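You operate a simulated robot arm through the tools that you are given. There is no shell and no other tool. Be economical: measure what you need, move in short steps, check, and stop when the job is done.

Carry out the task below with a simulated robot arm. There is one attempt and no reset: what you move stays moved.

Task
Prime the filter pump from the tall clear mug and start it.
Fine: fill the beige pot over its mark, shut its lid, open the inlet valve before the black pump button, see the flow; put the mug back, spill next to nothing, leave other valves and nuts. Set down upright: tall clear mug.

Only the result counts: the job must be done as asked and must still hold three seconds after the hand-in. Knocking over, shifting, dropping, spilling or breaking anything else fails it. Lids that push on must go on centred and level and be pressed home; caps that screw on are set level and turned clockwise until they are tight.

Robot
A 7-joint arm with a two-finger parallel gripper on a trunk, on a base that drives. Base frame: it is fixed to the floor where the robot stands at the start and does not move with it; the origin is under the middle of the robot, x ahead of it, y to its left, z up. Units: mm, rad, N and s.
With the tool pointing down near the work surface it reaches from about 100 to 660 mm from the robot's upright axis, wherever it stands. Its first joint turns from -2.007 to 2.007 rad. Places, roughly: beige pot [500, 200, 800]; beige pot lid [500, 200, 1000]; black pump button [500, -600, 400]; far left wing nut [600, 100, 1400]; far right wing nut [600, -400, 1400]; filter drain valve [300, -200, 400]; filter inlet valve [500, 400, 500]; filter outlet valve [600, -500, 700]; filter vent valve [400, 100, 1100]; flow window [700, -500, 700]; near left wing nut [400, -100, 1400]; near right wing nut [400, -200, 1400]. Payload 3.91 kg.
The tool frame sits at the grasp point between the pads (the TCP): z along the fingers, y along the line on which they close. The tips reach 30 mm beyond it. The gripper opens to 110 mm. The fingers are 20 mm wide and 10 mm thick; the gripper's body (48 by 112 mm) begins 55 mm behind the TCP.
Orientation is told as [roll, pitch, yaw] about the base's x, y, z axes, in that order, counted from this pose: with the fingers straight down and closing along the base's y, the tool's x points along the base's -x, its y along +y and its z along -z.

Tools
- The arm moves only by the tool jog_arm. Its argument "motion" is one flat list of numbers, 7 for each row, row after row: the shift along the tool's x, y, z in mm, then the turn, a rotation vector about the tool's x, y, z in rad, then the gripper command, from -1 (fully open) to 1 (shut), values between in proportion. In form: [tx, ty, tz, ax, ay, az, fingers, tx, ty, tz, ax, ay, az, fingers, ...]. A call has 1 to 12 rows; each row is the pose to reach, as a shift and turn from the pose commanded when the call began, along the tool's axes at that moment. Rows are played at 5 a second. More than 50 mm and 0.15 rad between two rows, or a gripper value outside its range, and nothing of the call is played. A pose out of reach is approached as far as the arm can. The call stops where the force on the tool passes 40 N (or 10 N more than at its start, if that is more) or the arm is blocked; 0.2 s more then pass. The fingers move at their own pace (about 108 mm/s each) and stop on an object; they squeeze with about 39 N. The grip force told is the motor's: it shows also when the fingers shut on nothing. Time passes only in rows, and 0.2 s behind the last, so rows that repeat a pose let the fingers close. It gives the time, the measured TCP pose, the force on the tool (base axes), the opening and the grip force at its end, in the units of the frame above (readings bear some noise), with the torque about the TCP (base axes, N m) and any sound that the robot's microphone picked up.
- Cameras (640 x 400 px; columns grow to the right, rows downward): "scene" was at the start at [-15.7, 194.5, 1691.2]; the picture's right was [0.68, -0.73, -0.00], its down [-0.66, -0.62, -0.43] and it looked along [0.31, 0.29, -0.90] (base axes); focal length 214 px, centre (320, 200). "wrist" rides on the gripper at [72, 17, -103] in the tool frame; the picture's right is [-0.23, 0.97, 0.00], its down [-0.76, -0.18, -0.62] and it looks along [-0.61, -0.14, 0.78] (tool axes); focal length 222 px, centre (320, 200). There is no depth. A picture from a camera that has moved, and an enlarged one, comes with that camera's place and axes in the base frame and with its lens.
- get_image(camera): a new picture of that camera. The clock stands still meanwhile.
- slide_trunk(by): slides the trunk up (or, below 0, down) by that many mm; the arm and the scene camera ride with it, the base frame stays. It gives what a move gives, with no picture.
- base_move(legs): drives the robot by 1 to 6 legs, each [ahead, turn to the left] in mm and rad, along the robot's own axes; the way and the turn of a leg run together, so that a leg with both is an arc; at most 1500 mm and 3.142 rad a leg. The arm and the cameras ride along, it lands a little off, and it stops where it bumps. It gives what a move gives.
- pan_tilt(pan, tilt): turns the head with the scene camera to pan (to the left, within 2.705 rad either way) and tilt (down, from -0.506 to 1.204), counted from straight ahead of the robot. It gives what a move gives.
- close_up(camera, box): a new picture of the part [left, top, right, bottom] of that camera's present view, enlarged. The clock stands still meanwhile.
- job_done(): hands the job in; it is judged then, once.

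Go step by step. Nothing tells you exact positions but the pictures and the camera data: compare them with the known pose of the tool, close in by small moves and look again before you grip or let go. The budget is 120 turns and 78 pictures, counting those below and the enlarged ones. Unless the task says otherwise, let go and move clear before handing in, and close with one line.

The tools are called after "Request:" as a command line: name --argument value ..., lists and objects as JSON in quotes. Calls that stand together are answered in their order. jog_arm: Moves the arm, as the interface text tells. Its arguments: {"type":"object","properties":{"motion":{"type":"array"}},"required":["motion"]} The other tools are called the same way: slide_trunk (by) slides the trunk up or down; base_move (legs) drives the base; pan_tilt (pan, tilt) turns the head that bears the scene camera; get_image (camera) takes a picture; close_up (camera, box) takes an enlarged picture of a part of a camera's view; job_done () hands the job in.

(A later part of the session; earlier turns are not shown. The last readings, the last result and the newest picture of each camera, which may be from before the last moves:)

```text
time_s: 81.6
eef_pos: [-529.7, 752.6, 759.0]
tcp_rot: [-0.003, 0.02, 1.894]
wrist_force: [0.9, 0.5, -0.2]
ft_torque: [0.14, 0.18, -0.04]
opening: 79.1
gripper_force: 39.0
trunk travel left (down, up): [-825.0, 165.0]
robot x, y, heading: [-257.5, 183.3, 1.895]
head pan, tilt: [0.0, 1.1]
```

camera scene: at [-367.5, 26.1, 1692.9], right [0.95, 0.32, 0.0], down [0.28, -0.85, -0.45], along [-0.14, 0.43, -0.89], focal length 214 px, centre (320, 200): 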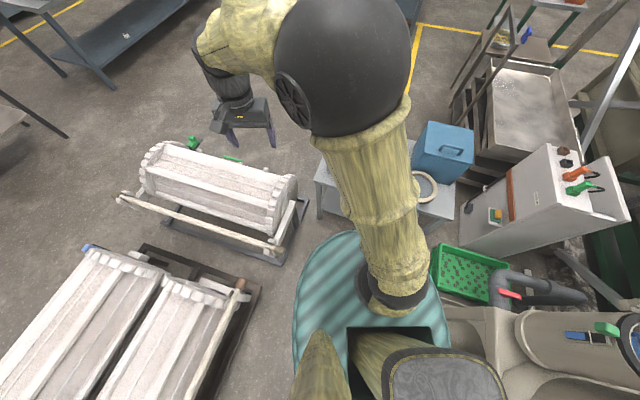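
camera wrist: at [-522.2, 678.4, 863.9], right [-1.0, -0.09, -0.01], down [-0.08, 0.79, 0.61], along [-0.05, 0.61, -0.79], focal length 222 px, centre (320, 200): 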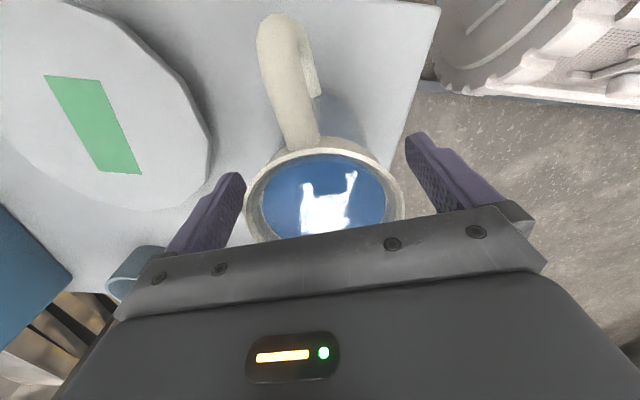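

Gripped at 79 mm. Lifting gently.

Request:
jog_arm --motion '[0, 0, -3, 0, 0, 0, 1, 0, 0, -10, 0, 0, 0, 1, 0, 0, -22, 0, 0, 0, 1, 0, 0, -38, 0, 0, 0, 1, 0, 0, -56, 0, 0, 0, 1, 0, 0, -75, 0, 0, 0, 1, 0, 0, -94, 0, 0, 0, 1, 0, 0, -110, 0, 0, 0, 1, 0, 0, -122, 0, 0, 0, 1, 0, 0, -128, 0, 0, 0, 1, 0, 0, -130, 0, 0, 0, 1]'

Request:
get_image --camera "wrist"

Request:
close_up --camera "scene" --box '[260, 80, 400, 200]'

```text
time_s: 84.0
eef_pos: [-529.7, 755.5, 888.0]
tcp_rot: [-0.004, 0.023, 1.894]
wrist_force: [-0.5, -0.2, -7.6]
ft_torque: [-0.04, 0.0, 0.01]
opening: 79.1
gripper_force: 38.4
trunk travel left (down, up): [-825.0, 165.0]
robot x, y, heading: [-259.2, 187.8, 1.896]
head pan, tilt: [0.0, 1.1]
```

```text
42 pictures are left
camera wrist: at [-523.6, 683.6, 994.2], right [-1.0, -0.09, -0.01], down [-0.08, 0.79, 0.61], along [-0.05, 0.6, -0.79], focal length 222 px, centre (320, 200)
```

wrist: 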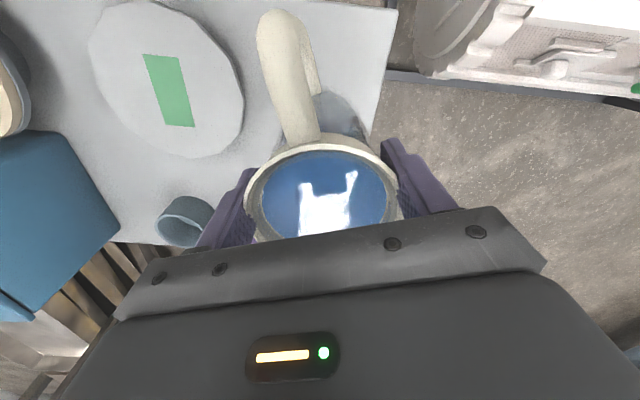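

```text
3.33 times, centred on (330, 140) of scene
camera zoom: at [-405.4, 140.0, 1692.9], right [0.95, 0.32, 0.0], down [0.28, -0.85, -0.45], along [-0.14, 0.43, -0.89], focal length 715 px, centre (287, 400)
```

zoom: 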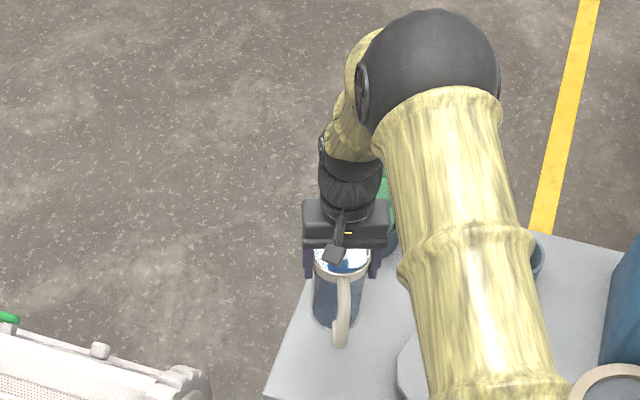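

Solid hold (7.6 N). Raising to about z 1230 and drawing in toward the robot smoothly.

Request:
jog_arm --motion '[0, 0, -5, 0, 0, 0, 1, 0, 0, -17, 0, 0, 0, 1, 0, 0, -35, 0, 0, 0, 1, 0, 0, -60, 0, 0, 0, 1, 0, 0, -90, 0, 0, 0, 1, 0, 0, -122, 0, 0, 0, 1, 3, 0, -155, 0, 0, 0, 1, 10, 0, -188, 0, 0, 0, 1, 22, 0, -220, 0, 0, 0, 1, 38, 0, -250, 0, 0, 0, 1, 57, 0, -277, 0, 0, 0, 1, 77, 0, -300, 0, 0, 0, 1]'

Request:
jog_arm --motion '[18, 0, -14, 0, 0, 0, 1, 36, 0, -24, 0, 0, 0, 1, 54, 0, -31, 0, 0, 0, 1, 70, 0, -35, 0, 0, 0, 1, 82, 0, -38, 0, 0, 0, 1, 90, 0, -40, 0, 0, 0, 1, 94, 0, -40, 0, 0, 0, 1]'

```text
time_s: 86.6
eef_pos: [-508.1, 687.1, 1193.2]
tcp_rot: [-0.004, 0.02, 1.895]
wrist_force: [-0.7, -0.8, -7.0]
ft_torque: [-0.05, 0.03, -0.03]
opening: 79.2
gripper_force: 38.4
trunk travel left (down, up): [-825.0, 165.0]
robot x, y, heading: [-256.8, 184.9, 1.891]
head pan, tilt: [0.0, 1.1]
```

```text
time_s: 88.2
eef_pos: [-478.4, 600.2, 1231.6]
tcp_rot: [-0.002, 0.023, 1.894]
wrist_force: [1.1, -0.4, -7.1]
ft_torque: [-0.06, -0.03, -0.01]
opening: 79.2
gripper_force: 39.0
trunk travel left (down, up): [-825.0, 165.0]
robot x, y, heading: [-260.4, 185.9, 1.891]
head pan, tilt: [0.0, 1.1]
```

For pouring, the spout side (opposite the handle) must face the robot so the wrist stays on the near side. I'll first test how far the hand can yaw about its own axis, here in free air.

Request:
jog_arm --motion '[0, 0, 0, 0, 0, -0.05, 1, 0, 0, 0, 0, 0, -0.15, 1, 0, 0, 0, 0, 0, -0.27, 1, 0, 0, 0, 0, 0, -0.4, 1, 0, 0, 0, 0, 0, -0.53, 1, 0, 0, 0, 0, 0, -0.66, 1, 0, 0, 0, 0, 0, -0.79, 1, 0, 0, 0, 0, 0, -0.92, 1, 0, 0, 0, 0, 0, -1.05, 1, 0, 0, 0, 0, 0, -1.18, 1, 0, 0, 0, 0, 0, -1.3, 1, 0, 0, 0, 0, 0, -1.4, 1]'

Request:
jog_arm --motion '[0, 0, 0, 0, 0, -0.1, 1, 0, 0, 0, 0, 0, -0.22, 1, 0, 0, 0, 0, 0, -0.35, 1, 0, 0, 0, 0, 0, -0.48, 1, 0, 0, 0, 0, 0, -0.61, 1, 0, 0, 0, 0, 0, -0.74, 1, 0, 0, 0, 0, 0, -0.87, 1, 0, 0, 0, 0, 0, -1.0, 1, 0, 0, 0, 0, 0, -1.13, 1, 0, 0, 0, 0, 0, -1.25, 1, 0, 0, 0, 0, 0, -1.35, 1, 0, 0, 0, 0, 0, -1.4, 1]'

```text
time_s: 90.8
eef_pos: [-480.0, 600.1, 1232.3]
tcp_rot: [0.022, 0.007, -2.987]
wrist_force: [0.1, 0.0, -7.7]
ft_torque: [0.03, -0.04, 0.0]
opening: 79.1
gripper_force: 38.6
trunk travel left (down, up): [-825.0, 165.0]
robot x, y, heading: [-258.3, 185.0, 1.895]
head pan, tilt: [0.0, 1.1]
```

```text
time_s: 93.4
eef_pos: [-479.1, 600.5, 1233.7]
tcp_rot: [0.012, -0.02, -1.587]
wrist_force: [-0.3, -0.8, -7.2]
ft_torque: [0.05, 0.01, -0.02]
opening: 79.0
gripper_force: 38.8
trunk travel left (down, up): [-825.0, 165.0]
robot x, y, heading: [-258.0, 183.7, 1.893]
head pan, tilt: [0.0, 1.1]
```

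Full freedom there. A bit more yaw, then drive back, turn to face the pot.

Request:
jog_arm --motion '[0, 0, 0, 0, 0, -0.08, 1, 0, 0, 0, 0, 0, -0.18, 1, 0, 0, 0, 0, 0, -0.28, 1, 0, 0, 0, 0, 0, -0.32, 1]'

Request:
base_move --legs '[[-115, 0], [0, -0.95], [0, -0.942]]'

Request:
get_image --camera "wrist"

```text
time_s: 94.4
eef_pos: [-478.8, 600.4, 1232.4]
tcp_rot: [0.006, -0.021, -1.269]
wrist_force: [-0.1, 0.1, -7.2]
ft_torque: [0.07, 0.0, 0.0]
opening: 79.3
gripper_force: 39.1
trunk travel left (down, up): [-825.0, 165.0]
robot x, y, heading: [-257.7, 184.9, 1.897]
head pan, tilt: [0.0, 1.1]
```

```text
time_s: 102.5
eef_pos: [240.7, 166.4, 1231.4]
tcp_rot: [0.004, -0.023, -3.137]
wrist_force: [0.7, 0.5, -6.4]
ft_torque: [-0.03, -0.04, 0.01]
opening: 78.9
gripper_force: 39.3
trunk travel left (down, up): [-825.0, 165.0]
robot x, y, heading: [-224.4, 78.7, 0.023]
head pan, tilt: [0.0, 1.1]
```

```text
40 pictures are left
camera wrist: at [314.5, 150.0, 1335.1], right [-0.22, -0.97, 0.01], down [-0.75, 0.18, 0.64], along [-0.62, 0.14, -0.77], focal length 222 px, centre (320, 200)
```

wrist: 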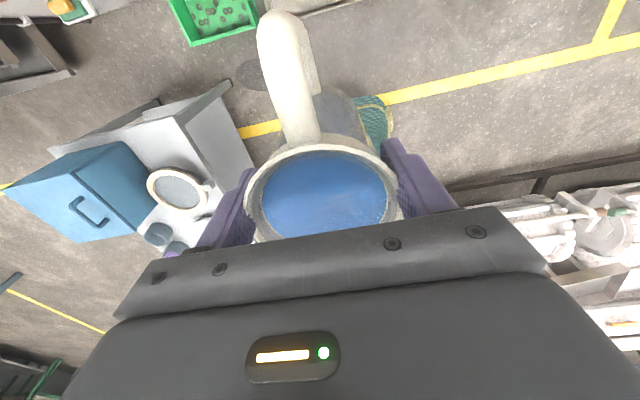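

Water is intact and the spout side faces the robot. Driving ahead to the pot.

Request:
base_move --legs '[[60, 0], [105, -0.02]]'

Request:
pan_tilt --pan 0.35 --tilt 0.75

Request:
get_image --camera "scene"

```text
time_s: 104.4
eef_pos: [403.6, 162.2, 1232.4]
tcp_rot: [0.005, -0.022, 3.127]
wrist_force: [0.1, 1.3, -7.9]
ft_torque: [0.0, -0.07, 0.0]
opening: 79.2
gripper_force: 38.3
trunk travel left (down, up): [-825.0, 165.0]
robot x, y, heading: [-57.8, 80.8, 0.008]
head pan, tilt: [0.0, 1.1]
```

```text
time_s: 105.2
eef_pos: [403.0, 161.4, 1232.1]
tcp_rot: [0.006, -0.023, 3.129]
wrist_force: [-0.1, 0.5, -6.6]
ft_torque: [0.0, -0.07, -0.01]
opening: 79.1
gripper_force: 38.6
trunk travel left (down, up): [-825.0, 165.0]
robot x, y, heading: [-60.7, 83.1, 0.007]
head pan, tilt: [0.351, 0.75]
```

```text
39 pictures are left
camera scene: at [-42.9, 261.3, 1718.5], right [0.35, -0.94, 0.0], down [-0.64, -0.24, -0.73], along [0.68, 0.25, -0.68], focal length 214 px, centre (320, 200)
```

scene: 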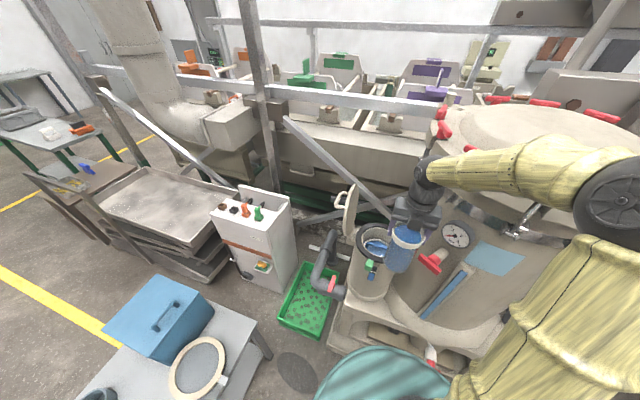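

Everything is clear. Moving the mug over the pot, tipping only slightly.

Request:
jog_arm --motion '[8, -2, 0, 0, 0, 0, 1, 25, -8, 2, 0, 0, 0, 1, 48, -16, 6, 0, 0, 0, 1, 72, -24, 10, 0, 0.03, 0, 1, 96, -32, 14, 0, 0.06, 0, 1, 120, -40, 18, 0, 0.1, 0, 1, 140, -47, 22, 0, 0.14, 0, 1, 154, -51, 26, 0, 0.18, 0, 1, 162, -53, 30, 0, 0.2, 0, 1]'

Request:
close_up --camera "scene" --box '[300, 140, 480, 320]'

Request:
get_image --camera "wrist"

```text
time_s: 107.2
eef_pos: [567.2, 214.0, 1198.7]
tcp_rot: [0.006, 0.18, 3.13]
wrist_force: [0.0, 0.2, -7.0]
ft_torque: [-0.03, 0.02, -0.01]
opening: 78.8
gripper_force: 39.2
trunk travel left (down, up): [-825.0, 165.0]
robot x, y, heading: [-60.9, 78.9, 0.003]
head pan, tilt: [0.351, 0.75]
```

```text
2.22 times, centred on (390, 230) of scene
camera zoom: at [-42.2, 262.5, 1718.6], right [0.35, -0.94, 0.0], down [-0.64, -0.24, -0.73], along [0.68, 0.26, -0.68], focal length 477 px, centre (164, 133)
```

zoom: 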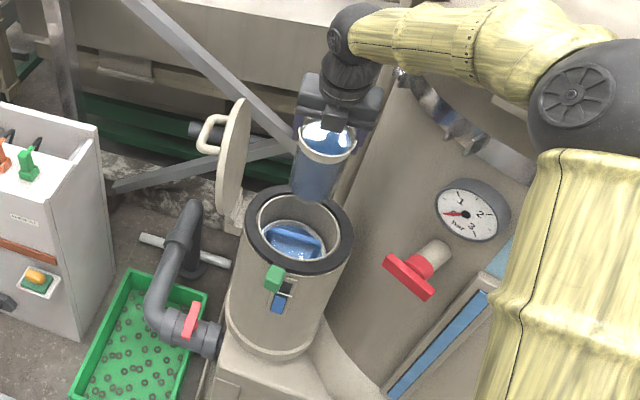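

```text
37 pictures are left
camera wrist: at [618.8, 196.4, 1314.8], right [-0.24, -0.97, -0.04], down [-0.86, 0.19, 0.48], along [-0.46, 0.14, -0.88], focal length 222 px, centre (320, 200)
```

wrist: 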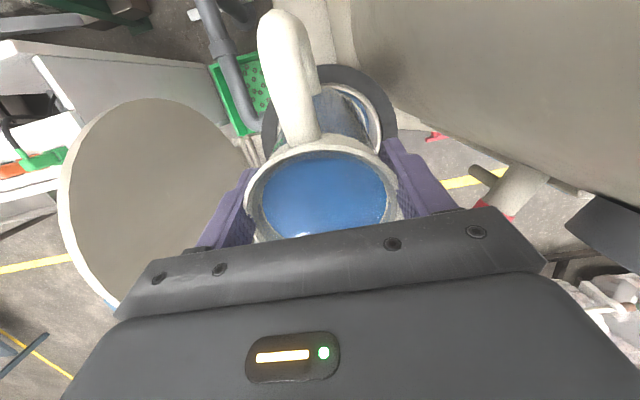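

The mug hangs over the pot. I start the pour in stages, keeping the lip over the opening's far half.

Request:
jog_arm --motion '[12.3, 1, 27.6, 0, 0.09, 0, 1, 24, 2, 47, 0, 0.17, 0, 1, 20.5, 2, 71.8, 0, 0.27, 0, 1, 17.5, 2, 93.7, 0, 0.37, 0, 1, 17.5, 2, 93.7, 0, 0.37, 0, 1, 17.5, 2, 93.7, 0, 0.37, 0, 1, 17.5, 2, 93.7, 0, 0.37, 0, 1]'

Request:
close_up --camera "scene" --box '[300, 140, 480, 320]'

```text
time_s: 108.2
eef_pos: [600.5, 209.6, 1129.4]
tcp_rot: [0.005, 0.56, 3.133]
wrist_force: [-12.5, 0.8, 36.6]
ft_torque: [-0.55, 1.41, -0.18]
opening: 78.2
gripper_force: 38.9
trunk travel left (down, up): [-825.0, 165.0]
robot x, y, heading: [-57.9, 78.1, 0.007]
head pan, tilt: [0.351, 0.75]
stopped in row 5: the force on the tool passed its limit at 84 N (the readings are from after the stop); the commanded pose is now the measured one
```

```text
2.22 times, centred on (390, 230) of scene
camera zoom: at [-48.9, 260.5, 1719.4], right [0.35, -0.94, 0.0], down [-0.64, -0.24, -0.73], along [0.69, 0.26, -0.68], focal length 477 px, centre (164, 133)
```

zoom: 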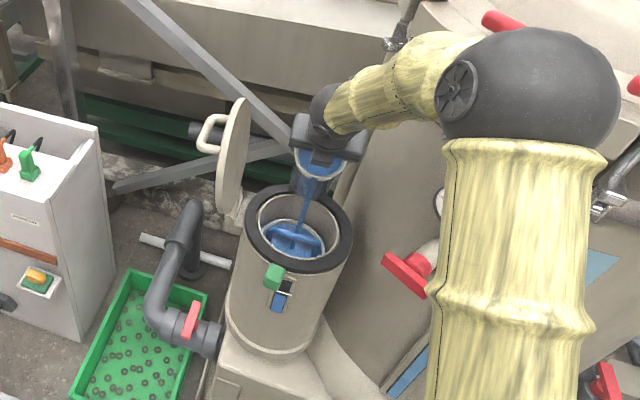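

The mug's wall touched the pot's far rim lightly, while water pours cleanly inside. I raise it 20 mm at once and let it pour.

Request:
jog_arm --motion '[11, 0, -18, 0, 0, 0, 1, 11, 0, -18, 0, 0, 0, 1, 11, 0, -18, 0, 0, 0, 1, 11, 0, -18, 0, 0, 0, 1]'

Request:
close_up --camera "scene" --box '[330, 170, 450, 290]'

```text
time_s: 109.2
eef_pos: [603.3, 209.8, 1142.2]
tcp_rot: [0.005, 0.546, 3.133]
wrist_force: [0.2, 0.0, -7.6]
ft_torque: [0.02, 0.1, -0.01]
opening: 78.1
gripper_force: 39.3
trunk travel left (down, up): [-825.0, 165.0]
robot x, y, heading: [-59.0, 75.3, 0.01]
head pan, tilt: [0.351, 0.75]
```

```text
3.33 times, centred on (390, 230) of scene
camera zoom: at [-42.9, 261.7, 1718.6], right [0.35, -0.94, 0.0], down [-0.64, -0.24, -0.73], along [0.68, 0.26, -0.68], focal length 715 px, centre (87, 100)
```

zoom: 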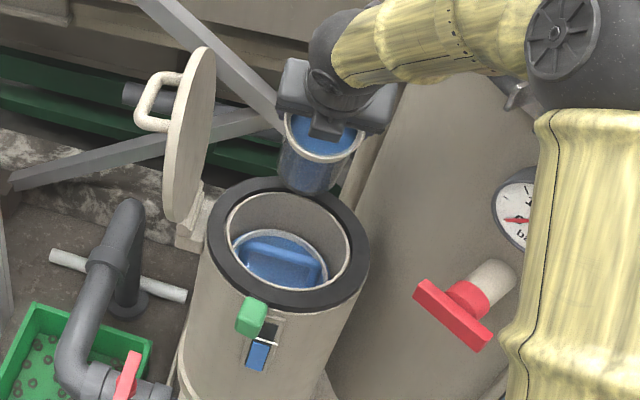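

Request:
jog_arm --motion '[-5, -1, 9, 0, 0.05, 0, 1, -10.4, -2, 17.1, 0, 0.1, 0, 1, -14.5, -2, 23, 0, 0.15, 0, 1, -18.5, -2, 28.5, 0, 0.2, 0, 1, -18.5, -2, 28.5, 0, 0.2, 0, 1, -18.5, -2, 28.5, 0, 0.2, 0, 1, -18.5, -2, 28.5, 0, 0.2, 0, 1]'

Request:
close_up --camera "scene" --box '[330, 170, 450, 290]'

```text
time_s: 109.9
eef_pos: [602.8, 210.8, 1133.4]
tcp_rot: [0.001, 0.668, 3.13]
wrist_force: [-10.1, -2.9, 25.2]
ft_torque: [0.26, 0.98, 0.1]
opening: 78.0
gripper_force: 38.9
out of reach, approached as far as the arm can: row 3
trunk travel left (down, up): [-825.0, 165.0]
robot x, y, heading: [-60.7, 80.6, 0.003]
head pan, tilt: [0.351, 0.75]
stopped in row 3: the force on the tool passed its limit at 54 N (the readings are from after the stop); the commanded pose is now the measured one
```

```text
3.33 times, centred on (390, 230) of scene
camera zoom: at [-48.4, 259.9, 1719.3], right [0.35, -0.94, 0.0], down [-0.64, -0.24, -0.73], along [0.69, 0.26, -0.68], focal length 715 px, centre (87, 100)
```

zoom: 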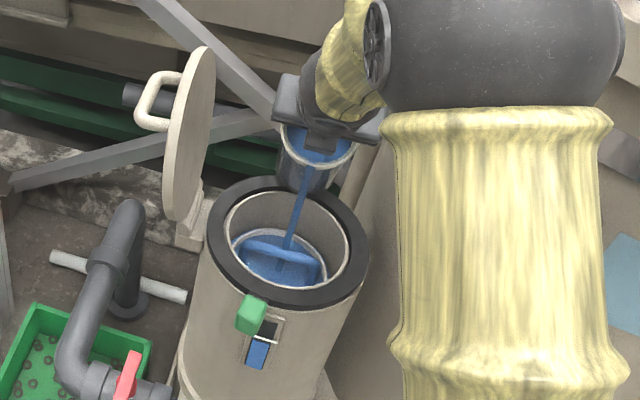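

Request:
jog_arm --motion '[8.5, 0, -18.8, 0, 0, 0, 1, 8.5, 0, -18.8, 0, 0.06, 0, 1, 8.5, 0, -18.8, 0, 0.12, 0, 1, 8.5, 0, -18.8, 0, 0.16, 0, 1, 8.5, 0, -18.8, 0, 0.16, 0, 1, 8.5, 0, -18.8, 0, 0.16, 0, 1, 8.5, 0, -18.8, 0, 0.16, 0, 1]'

Request:
close_up --camera "scene" --box '[330, 170, 450, 290]'

```text
time_s: 111.5
eef_pos: [601.1, 212.2, 1147.1]
tcp_rot: [0.005, 0.818, 3.133]
wrist_force: [1.1, -0.3, -6.1]
ft_torque: [0.0, 0.15, -0.02]
opening: 77.6
gripper_force: 39.5
out of reach, approached as far as the arm can: row 2, 3
trunk travel left (down, up): [-825.0, 165.0]
robot x, y, heading: [-58.2, 80.7, 0.006]
head pan, tilt: [0.351, 0.75]
```

```text
3.33 times, centred on (390, 230) of scene
camera zoom: at [-43.0, 260.9, 1718.7], right [0.35, -0.94, 0.0], down [-0.64, -0.24, -0.73], along [0.68, 0.26, -0.68], focal length 715 px, centre (87, 100)
```

zoom: 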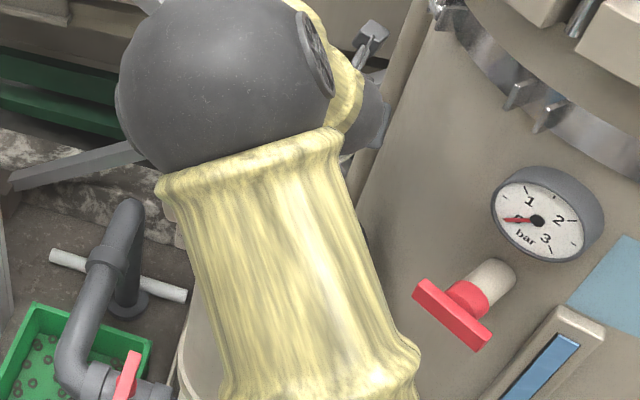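

The elbow now swings left and hides the pot from the head; I use the wrist camera and move the head.

Request:
get_image --camera "wrist"

Request:
get_image --camera "scene"

```text
32 pictures are left
camera wrist: at [573.5, 195.7, 1271.1], right [-0.17, -0.97, -0.16], down [-0.97, 0.19, -0.13], along [0.16, 0.14, -0.98], focal length 222 px, centre (320, 200)
```

wrist: 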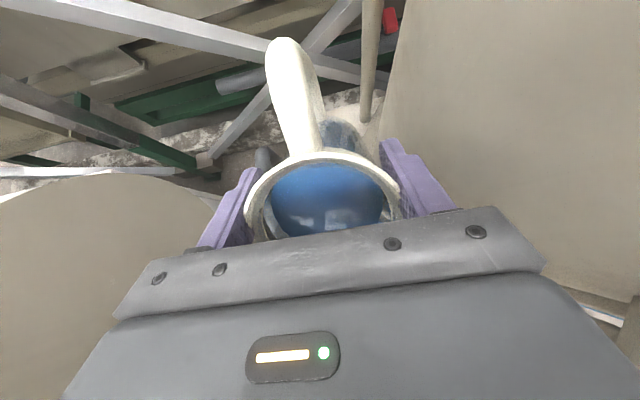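

```text
31 pictures are left
camera scene: at [-43.0, 260.9, 1718.7], right [0.35, -0.94, 0.0], down [-0.64, -0.24, -0.73], along [0.68, 0.26, -0.68], focal length 214 px, centre (320, 200)
```

scene: 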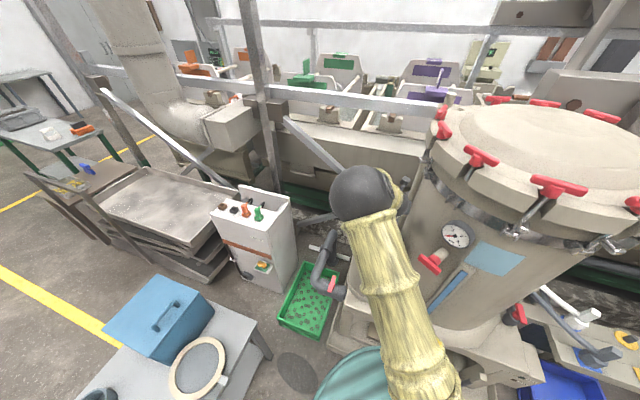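

Request:
jog_arm --motion '[-2, 0, 0, 0, 0.07, 0, 1, -4, 0, 0, 0, 0.14, 0, 1, -5, 0, 0, 0, 0.2, 0, 1, -5, 0, 0, 0, 0.2, 0, 1, -5, 0, 0, 0, 0.2, 0, 1, -7, 0, 0, 0, 0.27, 0, 1, -7, 0, 0, 0, 0.27, 0, 1, -7, 0, 0, 0, 0.27, 0, 1, -7, 0, 0, 0, 0.27, 0, 1]'

Request:
pan_tilt --pan 0.9 --tilt 0.75

Request:
get_image --camera "scene"

```text
time_s: 113.5
eef_pos: [595.9, 212.8, 1141.1]
tcp_rot: [0.01, 1.086, 3.138]
wrist_force: [0.3, -0.3, -5.5]
ft_torque: [0.02, 0.21, 0.02]
opening: 77.6
gripper_force: 38.9
trunk travel left (down, up): [-825.0, 165.0]
robot x, y, heading: [-60.2, 79.0, 0.007]
head pan, tilt: [0.351, 0.75]
```

```text
time_s: 114.5
eef_pos: [594.6, 212.6, 1141.0]
tcp_rot: [0.009, 1.087, 3.136]
wrist_force: [0.0, 0.6, -6.3]
ft_torque: [0.01, 0.21, 0.0]
opening: 77.3
gripper_force: 39.8
trunk travel left (down, up): [-825.0, 165.0]
robot x, y, heading: [-62.0, 83.0, 0.006]
head pan, tilt: [0.901, 0.75]
```

```text
30 pictures are left
camera scene: at [-69.8, 297.8, 1718.6], right [0.79, -0.62, 0.0], down [-0.42, -0.54, -0.73], along [0.45, 0.58, -0.68], focal length 214 px, centre (320, 200)
```

scene: 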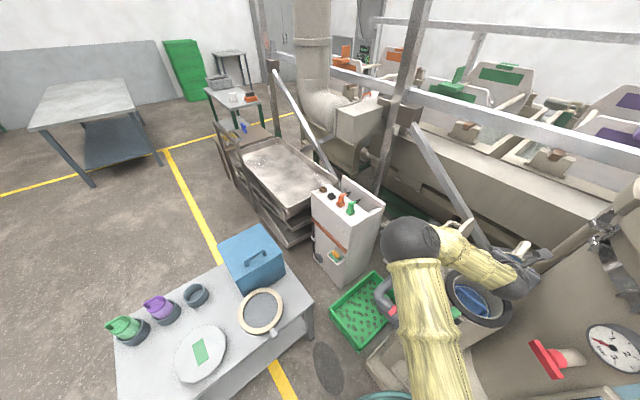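

Request:
close_up --camera "scene" --box '[420, 210, 560, 340]'

```text
3.08 times, centred on (490, 275) of scene
camera zoom: at [-69.8, 297.8, 1718.6], right [0.79, -0.62, 0.0], down [-0.42, -0.54, -0.73], along [0.45, 0.58, -0.68], focal length 660 px, centre (-203, -31)
```

zoom: 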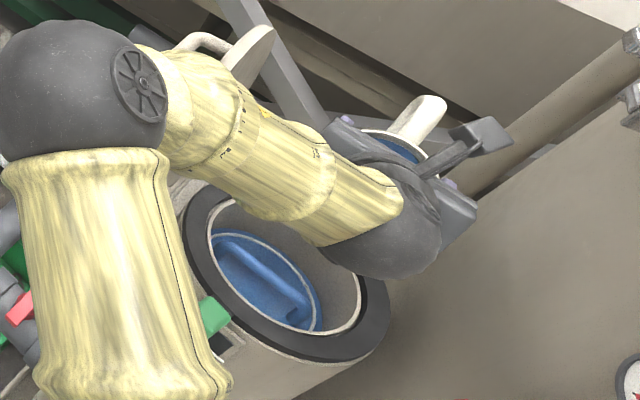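

Request:
jog_arm --motion '[0.8, 0, -3.8, 0, 0.1, 0, 1, 1.6, 0, -7.6, 0, 0.2, 0, 1, 1.6, 0, -7.6, 0, 0.2, 0, 1, 1.6, 0, -7.6, 0, 0.2, 0, 1, 2.5, 0, -11.5, 0, 0.3, 0, 1, 2.5, 0, -11.5, 0, 0.3, 0, 1, 3.3, 0, -15.3, 0, 0.41, 0, 1, 3.3, 0, -15.3, 0, 0.41, 0, 1, 3.3, 0, -15.3, 0, 0.41, 0, 1, 3.3, 0, -15.3, 0, 0.41, 0, 1]'

Request:
close_up --camera "scene" --box '[420, 210, 560, 340]'

```text
time_s: 116.7
eef_pos: [583.1, 213.2, 1152.9]
tcp_rot: [0.056, 1.499, -3.1]
wrist_force: [0.2, -0.2, -3.0]
ft_torque: [-0.02, 0.18, 0.02]
opening: 77.2
gripper_force: 38.9
trunk travel left (down, up): [-825.0, 165.0]
robot x, y, heading: [-61.3, 83.2, 0.012]
head pan, tilt: [0.901, 0.75]
```

```text
3.08 times, centred on (490, 275) of scene
camera zoom: at [-70.2, 297.7, 1718.6], right [0.79, -0.62, 0.0], down [-0.42, -0.54, -0.73], along [0.45, 0.58, -0.68], focal length 660 px, centre (-203, -31)
```

zoom: 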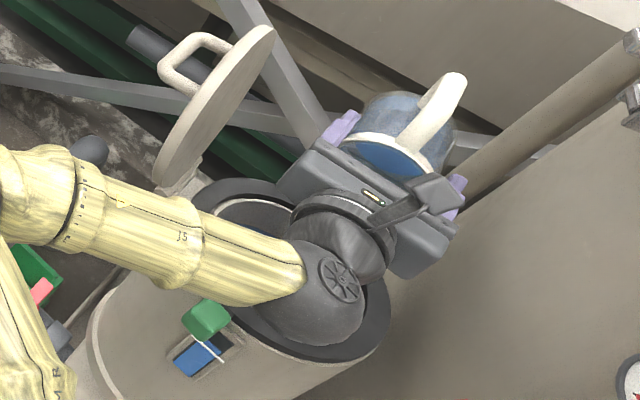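

Request:
close_up --camera "scene" --box '[450, 275, 480, 305]'

```text
13.33 times, centred on (465, 290) of scene
camera zoom: at [-70.2, 297.7, 1718.6], right [0.79, -0.62, 0.0], down [-0.42, -0.54, -0.73], along [0.45, 0.58, -0.68], focal length 2860 px, centre (-1613, -1000)
```

zoom: 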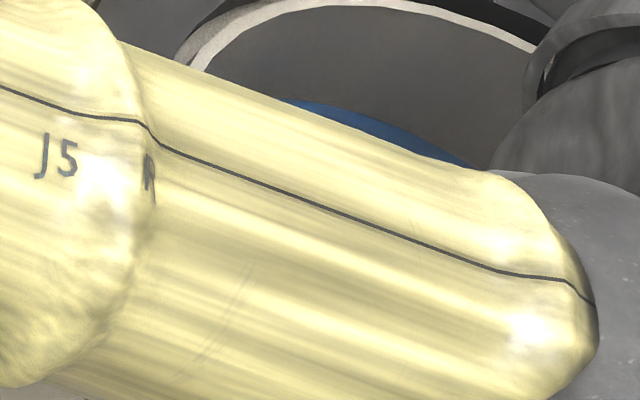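

Request:
close_up --camera "scene" --box '[438, 310, 468, 338]'

```text
14.29 times, centred on (453, 324) of scene
camera zoom: at [-70.2, 297.7, 1718.6], right [0.79, -0.62, 0.0], down [-0.42, -0.54, -0.73], along [0.45, 0.58, -0.68], focal length 3064 px, centre (-1580, -1571)
```

zoom: 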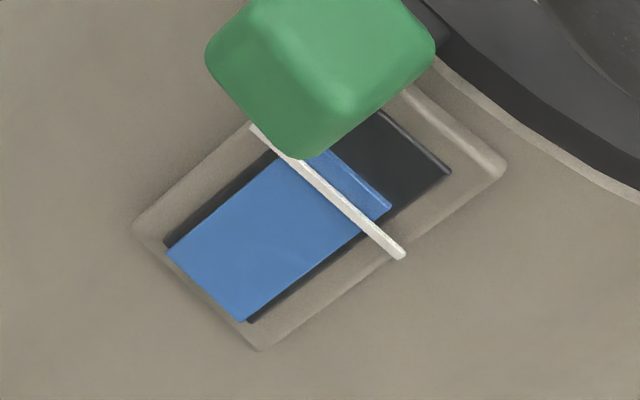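

The level already stands above the white mark line. I pour the remainder for margin and so nothing slops on the way back.

Request:
jog_arm --motion '[2, 0, -5, 0, 0.1, 0, 1, 4.5, 0, -10, 0, 0.2, 0, 1, 4.5, 0, -10, 0, 0.2, 0, 1, 8, 0, -16.6, 0, 0.33, 0, 1, 8, 0, -16.6, 0, 0.33, 0, 1, 8, 0, -16.6, 0, 0.33, 0, 1, 8, 0, -16.6, 0, 0.33, 0, 1, 8, 0, -16.6, 0, 0.33, 0, 1]'

Request:
close_up --camera "scene" --box '[420, 210, 560, 340]'

```text
time_s: 118.5
eef_pos: [567.2, 213.8, 1165.2]
tcp_rot: [-3.094, 1.307, 0.035]
wrist_force: [-0.3, 0.2, -0.7]
ft_torque: [-0.01, 0.03, -0.02]
opening: 76.9
gripper_force: 39.1
trunk travel left (down, up): [-825.0, 165.0]
robot x, y, heading: [-63.5, 81.3, 0.006]
head pan, tilt: [0.901, 0.75]
```

```text
3.08 times, centred on (490, 275) of scene
camera zoom: at [-70.5, 297.7, 1718.6], right [0.79, -0.62, 0.0], down [-0.42, -0.54, -0.73], along [0.45, 0.58, -0.68], focal length 660 px, centre (-203, -31)
```

zoom: 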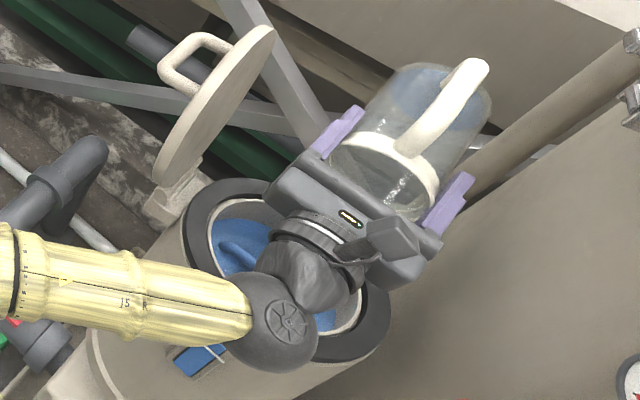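

The mug is empty. Righting it over the pot while rising.

Request:
jog_arm --motion '[10, 0, 1, 0, -0.14, 0, 1, 20, 0, 2, 0, -0.28, 0, 1, 30, 0, 3, 0, -0.42, 0, 1, 40, 0, 4, 0, -0.56, 0, 1, 45, 0, 4.7, 0, -0.7, 0, 1, 45, 0, 4.7, 0, -0.85, 0, 1, 45, 0, 4.7, 0, -1.0, 0, 1, 45, 0, 4.7, 0, -1.15, 0, 1, 45, 0, 4.7, 0, -1.3, 0, 1, 45, 0, 4.7, 0, -1.45, 0, 1, 45, 0, 4.7, 0, -1.6, 0, 1, 45, 0, 4.7, 0, -1.75, 0, 1]'

Request:
get_image --camera "scene"

```text
time_s: 121.1
eef_pos: [561.4, 212.6, 1204.3]
tcp_rot: [0.005, 0.073, 3.131]
wrist_force: [0.4, -0.1, -1.6]
ft_torque: [0.0, 0.0, -0.02]
opening: 76.5
gripper_force: 38.9
trunk travel left (down, up): [-825.0, 165.0]
robot x, y, heading: [-60.2, 79.6, 0.006]
head pan, tilt: [0.901, 0.75]
```

```text
24 pictures are left
camera scene: at [-69.1, 297.1, 1718.7], right [0.79, -0.62, 0.0], down [-0.42, -0.54, -0.73], along [0.45, 0.58, -0.68], focal length 214 px, centre (320, 200)
```

scene: 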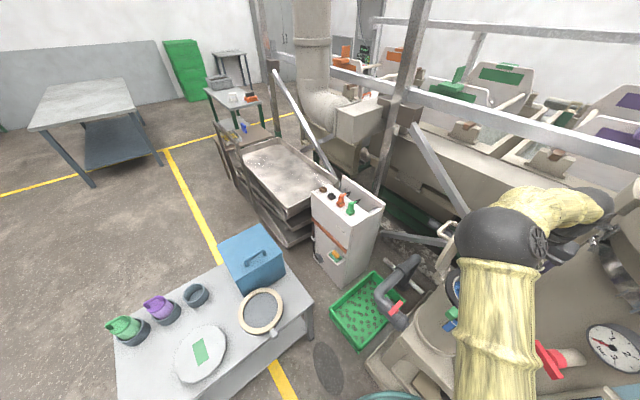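

Now retreat with the mug upright, back off, turn to the table and re-approach.

Request:
jog_arm --motion '[-10, 0, -5, 0, -0.05, 0, 1, -30, 0, -10, 0, -0.09, 0, 1, -60, 10, -15, 0, -0.09, 0, 1, -90, 20, -20, 0, -0.09, 0, 1, -120, 30, -25, 0, -0.09, 0, 1, -145, 45, -30, 0, -0.09, 0, 1, -160, 52, -30, 0, -0.09, 0, 1]'

Request:
base_move --legs '[[-165, 0.01], [0, 0.95], [0, 0.935], [112, 0]]'

Request:
jog_arm --motion '[0, 0, 0, 0, 0, 0.13, 1, 0, 0, 0, 0, 0, 0.26, 1, 0, 0, 0, 0, 0, 0.39, 1, 0, 0, 0, 0, 0, 0.52, 1, 0, 0, 0, 0, 0, 0.65, 1, 0, 0, 0, 0, 0, 0.78, 1, 0, 0, 0, 0, 0, 0.91, 1, 0, 0, 0, 0, 0, 1.04, 1, 0, 0, 0, 0, 0, 1.17, 1, 0, 0, 0, 0, 0, 1.3, 1, 0, 0, 0, 0, 0, 1.43, 1, 0, 0, 0, 0, 0, 1.56, 1]'

Request:
jog_arm --motion '[0, 0, 0, 0, 0, 0.13, 1, 0, 0, 0, 0, 0, 0.26, 1, 0, 0, 0, 0, 0, 0.39, 1, 0, 0, 0, 0, 0, 0.52, 1, 0, 0, 0, 0, 0, 0.65, 1, 0, 0, 0, 0, 0, 0.78, 1, 0, 0, 0, 0, 0, 0.91, 1, 0, 0, 0, 0, 0, 1.04, 1, 0, 0, 0, 0, 0, 1.17, 1, 0, 0, 0, 0, 0, 1.3, 1, 0, 0, 0, 0, 0, 1.43, 1, 0, 0, 0, 0, 0, 1.54, 1]'

```text
time_s: 122.7
eef_pos: [395.6, 163.3, 1224.1]
tcp_rot: [0.003, -0.012, 3.128]
wrist_force: [-0.1, 0.0, -0.6]
ft_torque: [0.01, -0.05, 0.02]
opening: 76.5
gripper_force: 38.7
trunk travel left (down, up): [-825.0, 165.0]
robot x, y, heading: [-61.2, 78.4, 0.011]
head pan, tilt: [0.901, 0.75]
```

```text
time_s: 132.1
eef_pos: [-487.0, 586.7, 1224.0]
tcp_rot: [0.003, -0.011, -1.254]
wrist_force: [0.2, 0.0, -1.3]
ft_torque: [0.03, -0.01, 0.0]
opening: 76.4
gripper_force: 39.1
trunk travel left (down, up): [-825.0, 165.0]
robot x, y, heading: [-263.8, 182.8, 1.902]
head pan, tilt: [0.901, 0.75]
```

```text
time_s: 134.7
eef_pos: [-487.1, 588.3, 1223.7]
tcp_rot: [0.014, 0.004, -2.816]
wrist_force: [0.1, 0.6, -1.1]
ft_torque: [0.02, -0.04, 0.01]
opening: 76.7
gripper_force: 38.9
trunk travel left (down, up): [-825.0, 165.0]
robot x, y, heading: [-264.9, 184.3, 1.902]
head pan, tilt: [0.901, 0.75]
```

```text
time_s: 137.3
eef_pos: [-488.1, 587.4, 1223.5]
tcp_rot: [-0.002, 0.01, 1.927]
wrist_force: [0.3, 0.5, -1.4]
ft_torque: [-0.05, -0.02, 0.0]
opening: 76.3
gripper_force: 39.1
trunk travel left (down, up): [-825.0, 165.0]
robot x, y, heading: [-263.1, 185.1, 1.901]
head pan, tilt: [0.901, 0.75]
```

Request:
jog_arm --motion '[-40, -4, 0, 0, 0, 0.01, 1, -80, -9, 0, 0, 0, 0.02, 1, -120, -13, 10, 0, 0, 0.032, 1, -150, -16, 40, 0, 0, 0.032, 1, -169, -18, 80, 0, 0, 0.032, 1, -169, -18, 125, 0, 0, 0.032, 1, -169, -18, 170, 0, 0, 0.032, 1, -169, -18, 215, 0, 0, 0.032, 1, -169, -18, 260, 0, 0, 0.032, 1, -169, -18, 300, 0, 0, 0.032, 1, -169, -18, 320, 0, 0, 0.032, 1]'

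Request:
pan_tilt --pan 0.3 --tilt 1.0

Request:
close_up --camera "scene" --box '[240, 60, 440, 260]'

Request:
get_image --camera "wrist"

```text
time_s: 139.7
eef_pos: [-525.0, 750.7, 900.0]
tcp_rot: [-0.005, 0.01, 1.896]
wrist_force: [-1.0, 0.2, -0.8]
ft_torque: [-0.01, 0.0, 0.0]
opening: 76.1
gripper_force: 38.9
trunk travel left (down, up): [-825.0, 165.0]
robot x, y, heading: [-265.6, 181.8, 1.903]
head pan, tilt: [0.901, 0.75]
```

```text
time_s: 140.7
eef_pos: [-526.9, 750.0, 900.5]
tcp_rot: [-0.005, 0.013, 1.897]
wrist_force: [-0.3, -0.5, -1.3]
ft_torque: [-0.05, -0.02, -0.01]
opening: 75.8
gripper_force: 39.1
trunk travel left (down, up): [-825.0, 165.0]
robot x, y, heading: [-259.6, 181.2, 1.904]
head pan, tilt: [0.3, 1.0]
```

```text
2.00 times, centred on (340, 160) of scene
camera zoom: at [-429.4, 132.5, 1699.5], right [0.81, 0.59, 0.0], down [0.5, -0.68, -0.54], along [-0.32, 0.44, -0.84], focal length 429 px, centre (280, 280)
```

zoom: 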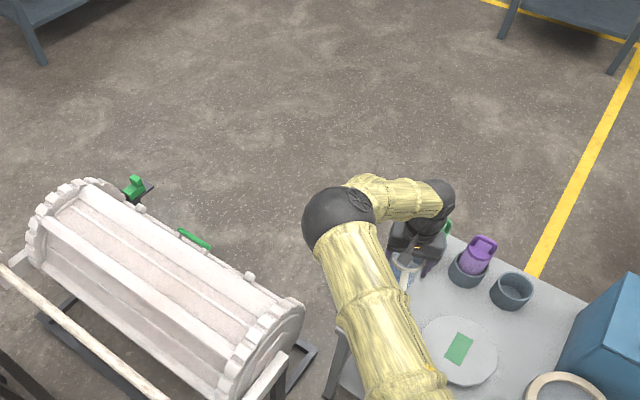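

```text
22 pictures are left
camera wrist: at [-520.4, 677.5, 1006.3], right [-1.0, -0.1, -0.01], down [-0.08, 0.78, 0.61], along [-0.05, 0.61, -0.79], focal length 222 px, centre (320, 200)
```

wrist: 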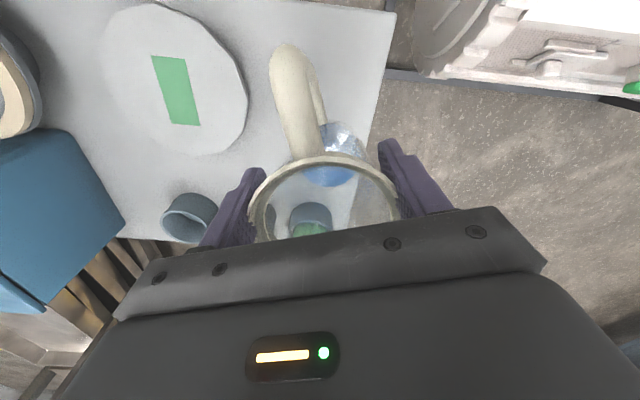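

Request:
close_up --camera "wrist" --box '[220, 30, 430, 250]'

```text
1.82 times, centred on (325, 140) of wrist
camera zoom: at [-520.4, 677.5, 1006.3], right [-1.0, -0.1, -0.01], down [-0.08, 0.78, 0.61], along [-0.05, 0.61, -0.79], focal length 404 px, centre (311, 309)
```

zoom: 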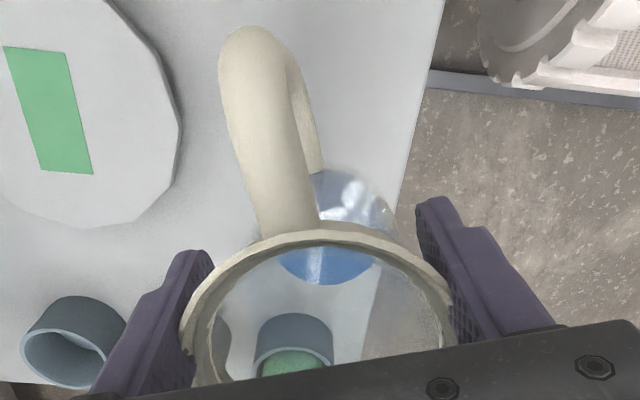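

A little water remains and the mug drooped about 0.15 rad in the grip (bottom toward the hand's −x). I correct the hand by that angle and lower it to just above the table.

Request:
jog_arm --motion '[-3, 2, 10, 0, 0.05, 0, 1, -3, 2, 40, 0, 0.1, 0, 1, -3, 2, 70, 0, 0.15, 0, 1, -3, 2, 95, 0, 0.15, 0, 1, -3, 2, 115, 0, 0.15, 0, 1, -3, 2, 125, 0, 0.15, 0, 1, -3, 2, 128, 0, 0.15, 0, 1]'

Request:
close_up --camera "wrist" --box '[220, 30, 430, 250]'

```text
time_s: 142.3
eef_pos: [-530.9, 752.5, 774.4]
tcp_rot: [-0.004, 0.163, 1.893]
wrist_force: [-0.1, 0.0, -1.2]
ft_torque: [0.01, -0.01, 0.01]
opening: 75.9
gripper_force: 39.1
trunk travel left (down, up): [-825.0, 165.0]
robot x, y, heading: [-262.8, 177.9, 1.902]
head pan, tilt: [0.3, 1.0]
```

```text
1.82 times, centred on (325, 140) of wrist
camera zoom: at [-529.4, 694.1, 888.6], right [-0.99, -0.1, -0.04], down [-0.11, 0.86, 0.49], along [-0.01, 0.49, -0.87], focal length 404 px, centre (311, 309)
```

zoom: 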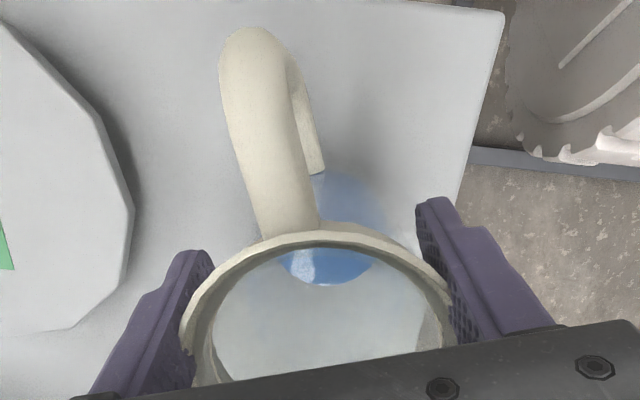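

The geometry now says upright. Lowering in small steps to feel the table.

Request:
jog_arm --motion '[-0.8, 0, 5, 0, 0, 0, 1, -1.3, 0, 8, 0, 0, 0, 1, -1.6, 0, 10, 0, 0, 0, 1]'

Request:
jog_arm --motion '[-0.5, 0, 3, 0, 0, 0, 1, -1, 0, 6, 0, 0, 0, 1]'

```text
time_s: 143.1
eef_pos: [-530.8, 752.3, 764.4]
tcp_rot: [-0.005, 0.161, 1.896]
wrist_force: [-1.1, -0.1, -1.9]
ft_torque: [-0.03, -0.02, -0.02]
opening: 75.9
gripper_force: 39.4
trunk travel left (down, up): [-825.0, 165.0]
robot x, y, heading: [-262.0, 181.7, 1.901]
head pan, tilt: [0.3, 1.0]
```

```text
time_s: 143.7
eef_pos: [-530.4, 750.1, 758.3]
tcp_rot: [-0.004, 0.163, 1.895]
wrist_force: [-0.1, 0.1, -1.7]
ft_torque: [-0.03, -0.02, 0.02]
opening: 76.0
gripper_force: 39.4
trunk travel left (down, up): [-825.0, 165.0]
robot x, y, heading: [-260.6, 181.8, 1.9]
head pan, tilt: [0.3, 1.0]
```

Request:
jog_arm --motion '[-0.5, 0, 3, 0, 0, 0, 1, -0.8, 0, 5, 0, 0, 0, 1]'

Request:
jog_arm --motion '[-0.4, 0, 2, 0, 0, 0, 1, -0.6, 0, 4, 0, 0, 0, 1]'

```text
time_s: 144.3
eef_pos: [-530.9, 751.1, 755.5]
tcp_rot: [-0.004, 0.161, 1.897]
wrist_force: [0.8, -1.7, 12.2]
ft_torque: [-0.48, -0.13, 0.04]
opening: 75.7
gripper_force: 38.5
trunk travel left (down, up): [-825.0, 165.0]
robot x, y, heading: [-264.8, 181.1, 1.904]
head pan, tilt: [0.3, 1.0]
```

```text
time_s: 144.9
eef_pos: [-529.9, 751.9, 752.3]
tcp_rot: [-0.004, 0.155, 1.896]
wrist_force: [1.0, 6.2, 30.7]
ft_torque: [0.44, 0.07, -0.04]
opening: 75.1
gripper_force: 38.9
trunk travel left (down, up): [-825.0, 165.0]
robot x, y, heading: [-258.5, 186.4, 1.901]
head pan, tilt: [0.3, 1.0]
```

The mug is on the table. Relaxing, then opening.

Request:
jog_arm --motion '[0.4, 0, -2.5, 0, 0, 0, 1, 0.4, 0, -2.5, 0, 0, 0, 0.2, 0.4, 0, -2.5, 0, 0, 0, 0, 0.4, 0, -2.5, 0, 0, 0, -0.5, 0.4, 0, -2.5, 0, 0, 0, -1, 0.4, 0, -2.5, 0, 0, 0, -1]'

Request:
get_image --camera "wrist"

```text
time_s: 146.3
eef_pos: [-531.7, 750.6, 750.3]
tcp_rot: [-0.001, 0.162, 1.895]
wrist_force: [-0.4, -0.7, 0.2]
ft_torque: [-0.01, 0.0, 0.0]
opening: 110.1
gripper_force: 0.1
trunk travel left (down, up): [-825.0, 165.0]
robot x, y, heading: [-258.4, 182.6, 1.904]
head pan, tilt: [0.3, 1.0]
```

```text
19 pictures are left
camera wrist: at [-529.4, 692.6, 865.1], right [-0.99, -0.1, -0.04], down [-0.11, 0.86, 0.49], along [-0.01, 0.49, -0.87], focal length 222 px, centre (320, 200)
```

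wrist: 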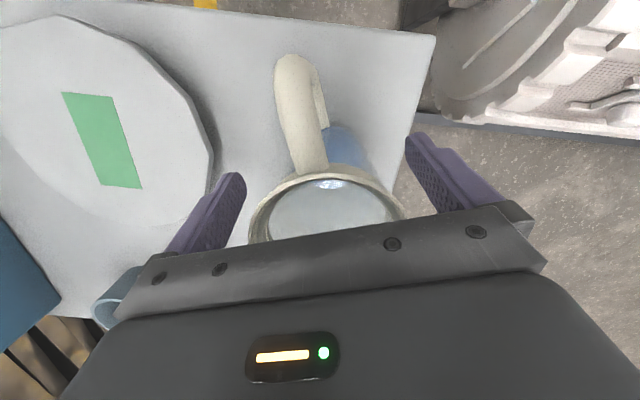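

Request:
jog_arm --motion '[3.2, 0, -20, 0, 0, 0, -1, 8, 0, -50, 0, 0, 0, -1, 14, 0, -90, 0, -0.05, 0, -1, 21, 0, -130, 0, -0.1, 0, -1, 27, 0, -170, 0, -0.16, 0, -1, 35, 0, -215, 0, -0.16, 0, -1, 60, 0, -255, 0, -0.16, 0, -1, 100, 0, -285, 0, -0.16, 0, -1, 140, 0, -315, 0, -0.16, 0, -1, 180, 0, -345, 0, -0.16, 0, -1]'

Request:
get_image --camera "wrist"

```text
time_s: 148.5
eef_pos: [-491.0, 633.0, 1122.7]
tcp_rot: [-0.003, 0.002, 1.898]
wrist_force: [1.0, -0.6, 0.1]
ft_torque: [0.01, 0.01, 0.04]
opening: 110.1
gripper_force: 0.1
trunk travel left (down, up): [-825.0, 165.0]
robot x, y, heading: [-265.1, 183.9, 1.901]
head pan, tilt: [0.3, 1.0]
```

```text
18 pictures are left
camera wrist: at [-484.8, 558.2, 1226.3], right [-1.0, -0.1, 0.0], down [-0.08, 0.78, 0.62], along [-0.06, 0.62, -0.78], focal length 222 px, centre (320, 200)
```

wrist: 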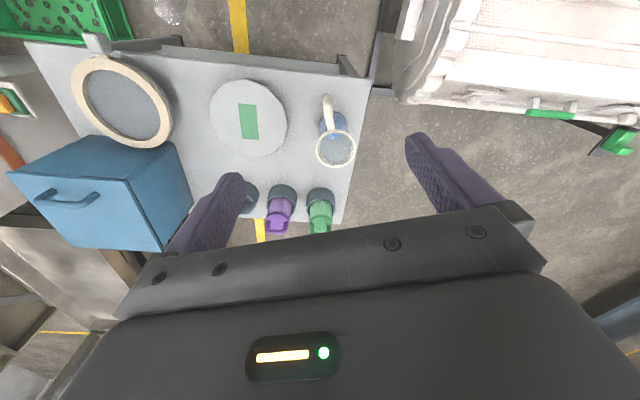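

The mug stands upright in its place. Now the lid: I set the arm as it was when it let go of the handle, and drive back to that spot.

Request:
jog_arm --motion '[10, 30, -20, 0, 0, 0, -0.2, 20, 60, -40, 0, 0, 0, -0.2, 32, 90, -60, 0, 0, 0, -0.2, 44, 120, -80, 0, 0, 0, -0.2, 58, 150, -100, 0, 0, 0, -0.2, 72, 180, -120, 0, 0, 0, -0.2, 90, 215, -140, 0, 0, 0, -0.2, 109, 252, -155, 0, 0, 0, -0.2]'

Request:
base_move --legs '[[-112, 0], [0, -1.9], [232, 0], [0, 0.247]]'

```text
time_s: 150.3
eef_pos: [-698.7, 449.3, 1273.8]
tcp_rot: [-0.005, 0.002, 1.897]
wrist_force: [-1.1, 0.0, 0.4]
ft_torque: [0.02, -0.03, 0.0]
opening: 65.9
gripper_force: 0.0
trunk travel left (down, up): [-825.0, 165.0]
robot x, y, heading: [-259.0, 182.5, 1.899]
head pan, tilt: [0.3, 1.0]
```

```text
time_s: 160.7
eef_pos: [293.9, 511.9, 1276.3]
tcp_rot: [-0.003, 0.002, 0.277]
wrist_force: [-0.3, -1.0, -0.3]
ft_torque: [-0.03, -0.02, 0.02]
opening: 66.0
gripper_force: 0.1
trunk travel left (down, up): [-825.0, 165.0]
robot x, y, heading: [6.5, 87.4, 0.284]
head pan, tilt: [0.3, 1.0]
```

Request:
jog_arm --motion '[0, 0, 5, 0.12, 0, 0, -0.2, 0, -3, 10, 0.24, 0, 0, -0.2, 0, -6, 15, 0.36, 0, 0, -0.2, -5, -10, 20, 0.48, 0, 0, -0.2, -15, -16, 27, 0.6, 0, 0, -0.2, -30, -24, 34, 0.72, 0, 0, -0.2, -52, -34, 45, 0.84, 0, 0, -0.2, -78, -46, 58, 0.96, 0, 0, -0.2, -106, -58, 73, 1.08, 0, 0, -0.2, -135, -68, 88, 1.18, 0, 0, -0.2, -165, -79, 102, 1.26, 0, 0, -0.2, -193, -90, 115, 1.34, 0, 0, -0.2]'

Request:
pan_tilt --pan 0.3 --tilt 0.8

Request:
close_up --camera "scene" --box '[200, 100, 440, 270]'

```text
time_s: 163.3
eef_pos: [507.2, 476.5, 1158.4]
tcp_rot: [-1.343, 0.004, 0.281]
wrist_force: [0.4, -1.1, -0.2]
ft_torque: [0.0, 0.0, 0.01]
opening: 66.2
gripper_force: 0.1
trunk travel left (down, up): [-825.0, 165.0]
robot x, y, heading: [6.8, 89.5, 0.29]
head pan, tilt: [0.3, 1.0]
```

```text
time_s: 164.1
eef_pos: [506.8, 477.3, 1158.7]
tcp_rot: [-1.343, 0.002, 0.278]
wrist_force: [0.4, 0.4, -0.4]
ft_torque: [0.01, 0.03, -0.03]
opening: 65.9
gripper_force: 0.1
trunk travel left (down, up): [-825.0, 165.0]
robot x, y, heading: [6.8, 87.3, 0.289]
head pan, tilt: [0.3, 0.799]
```

```text
2.35 times, centred on (320, 185) of scene
camera zoom: at [-27.1, 262.9, 1714.6], right [0.55, -0.83, 0.0], down [-0.6, -0.4, -0.7], along [0.58, 0.39, -0.72], focal length 505 px, centre (320, 235)
```

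zoom: 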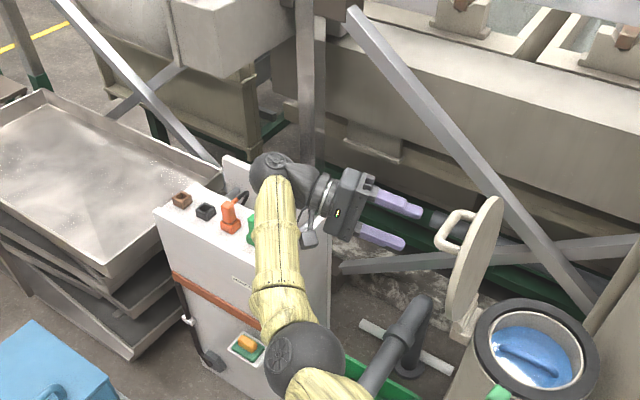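

Aligned with the handle. Inserting by reversing the base turn, then gripping.

Request:
base_move --legs '[[-18, -0.128]]'

Request:
jog_arm --motion '[0, 0, 0, 0, 0, 0, 0.3, 0, 0, 0, 0, 0, 0, 1, 0, 0, 0, 0, 0, 0, 1, 0, 0, 0, 0, 0, 0, 1]'

Request:
close_up --camera "scene" --box '[200, 100, 440, 270]'

```text
time_s: 165.2
eef_pos: [533.0, 408.0, 1159.4]
tcp_rot: [-1.345, 0.002, 0.155]
wrist_force: [1.0, -0.7, -0.1]
ft_torque: [-0.02, -0.01, -0.02]
opening: 65.9
gripper_force: 0.0
trunk travel left (down, up): [-825.0, 165.0]
robot x, y, heading: [-8.6, 85.2, 0.157]
head pan, tilt: [0.3, 0.799]
```

```text
time_s: 166.2
eef_pos: [531.6, 407.1, 1160.7]
tcp_rot: [-1.346, -0.002, 0.156]
wrist_force: [5.9, 7.1, 16.4]
ft_torque: [-0.02, -0.97, -0.17]
opening: 15.8
gripper_force: 45.0
trunk travel left (down, up): [-825.0, 165.0]
robot x, y, heading: [-8.2, 82.5, 0.159]
head pan, tilt: [0.3, 0.799]
```

```text
2.35 times, centred on (320, 185) of scene
camera zoom: at [-23.1, 262.4, 1714.8], right [0.44, -0.9, 0.0], down [-0.64, -0.32, -0.7], along [0.62, 0.31, -0.72], focal length 505 px, centre (320, 235)
```

zoom: 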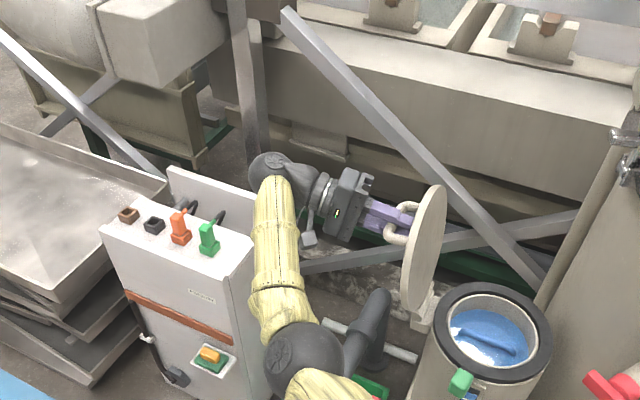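

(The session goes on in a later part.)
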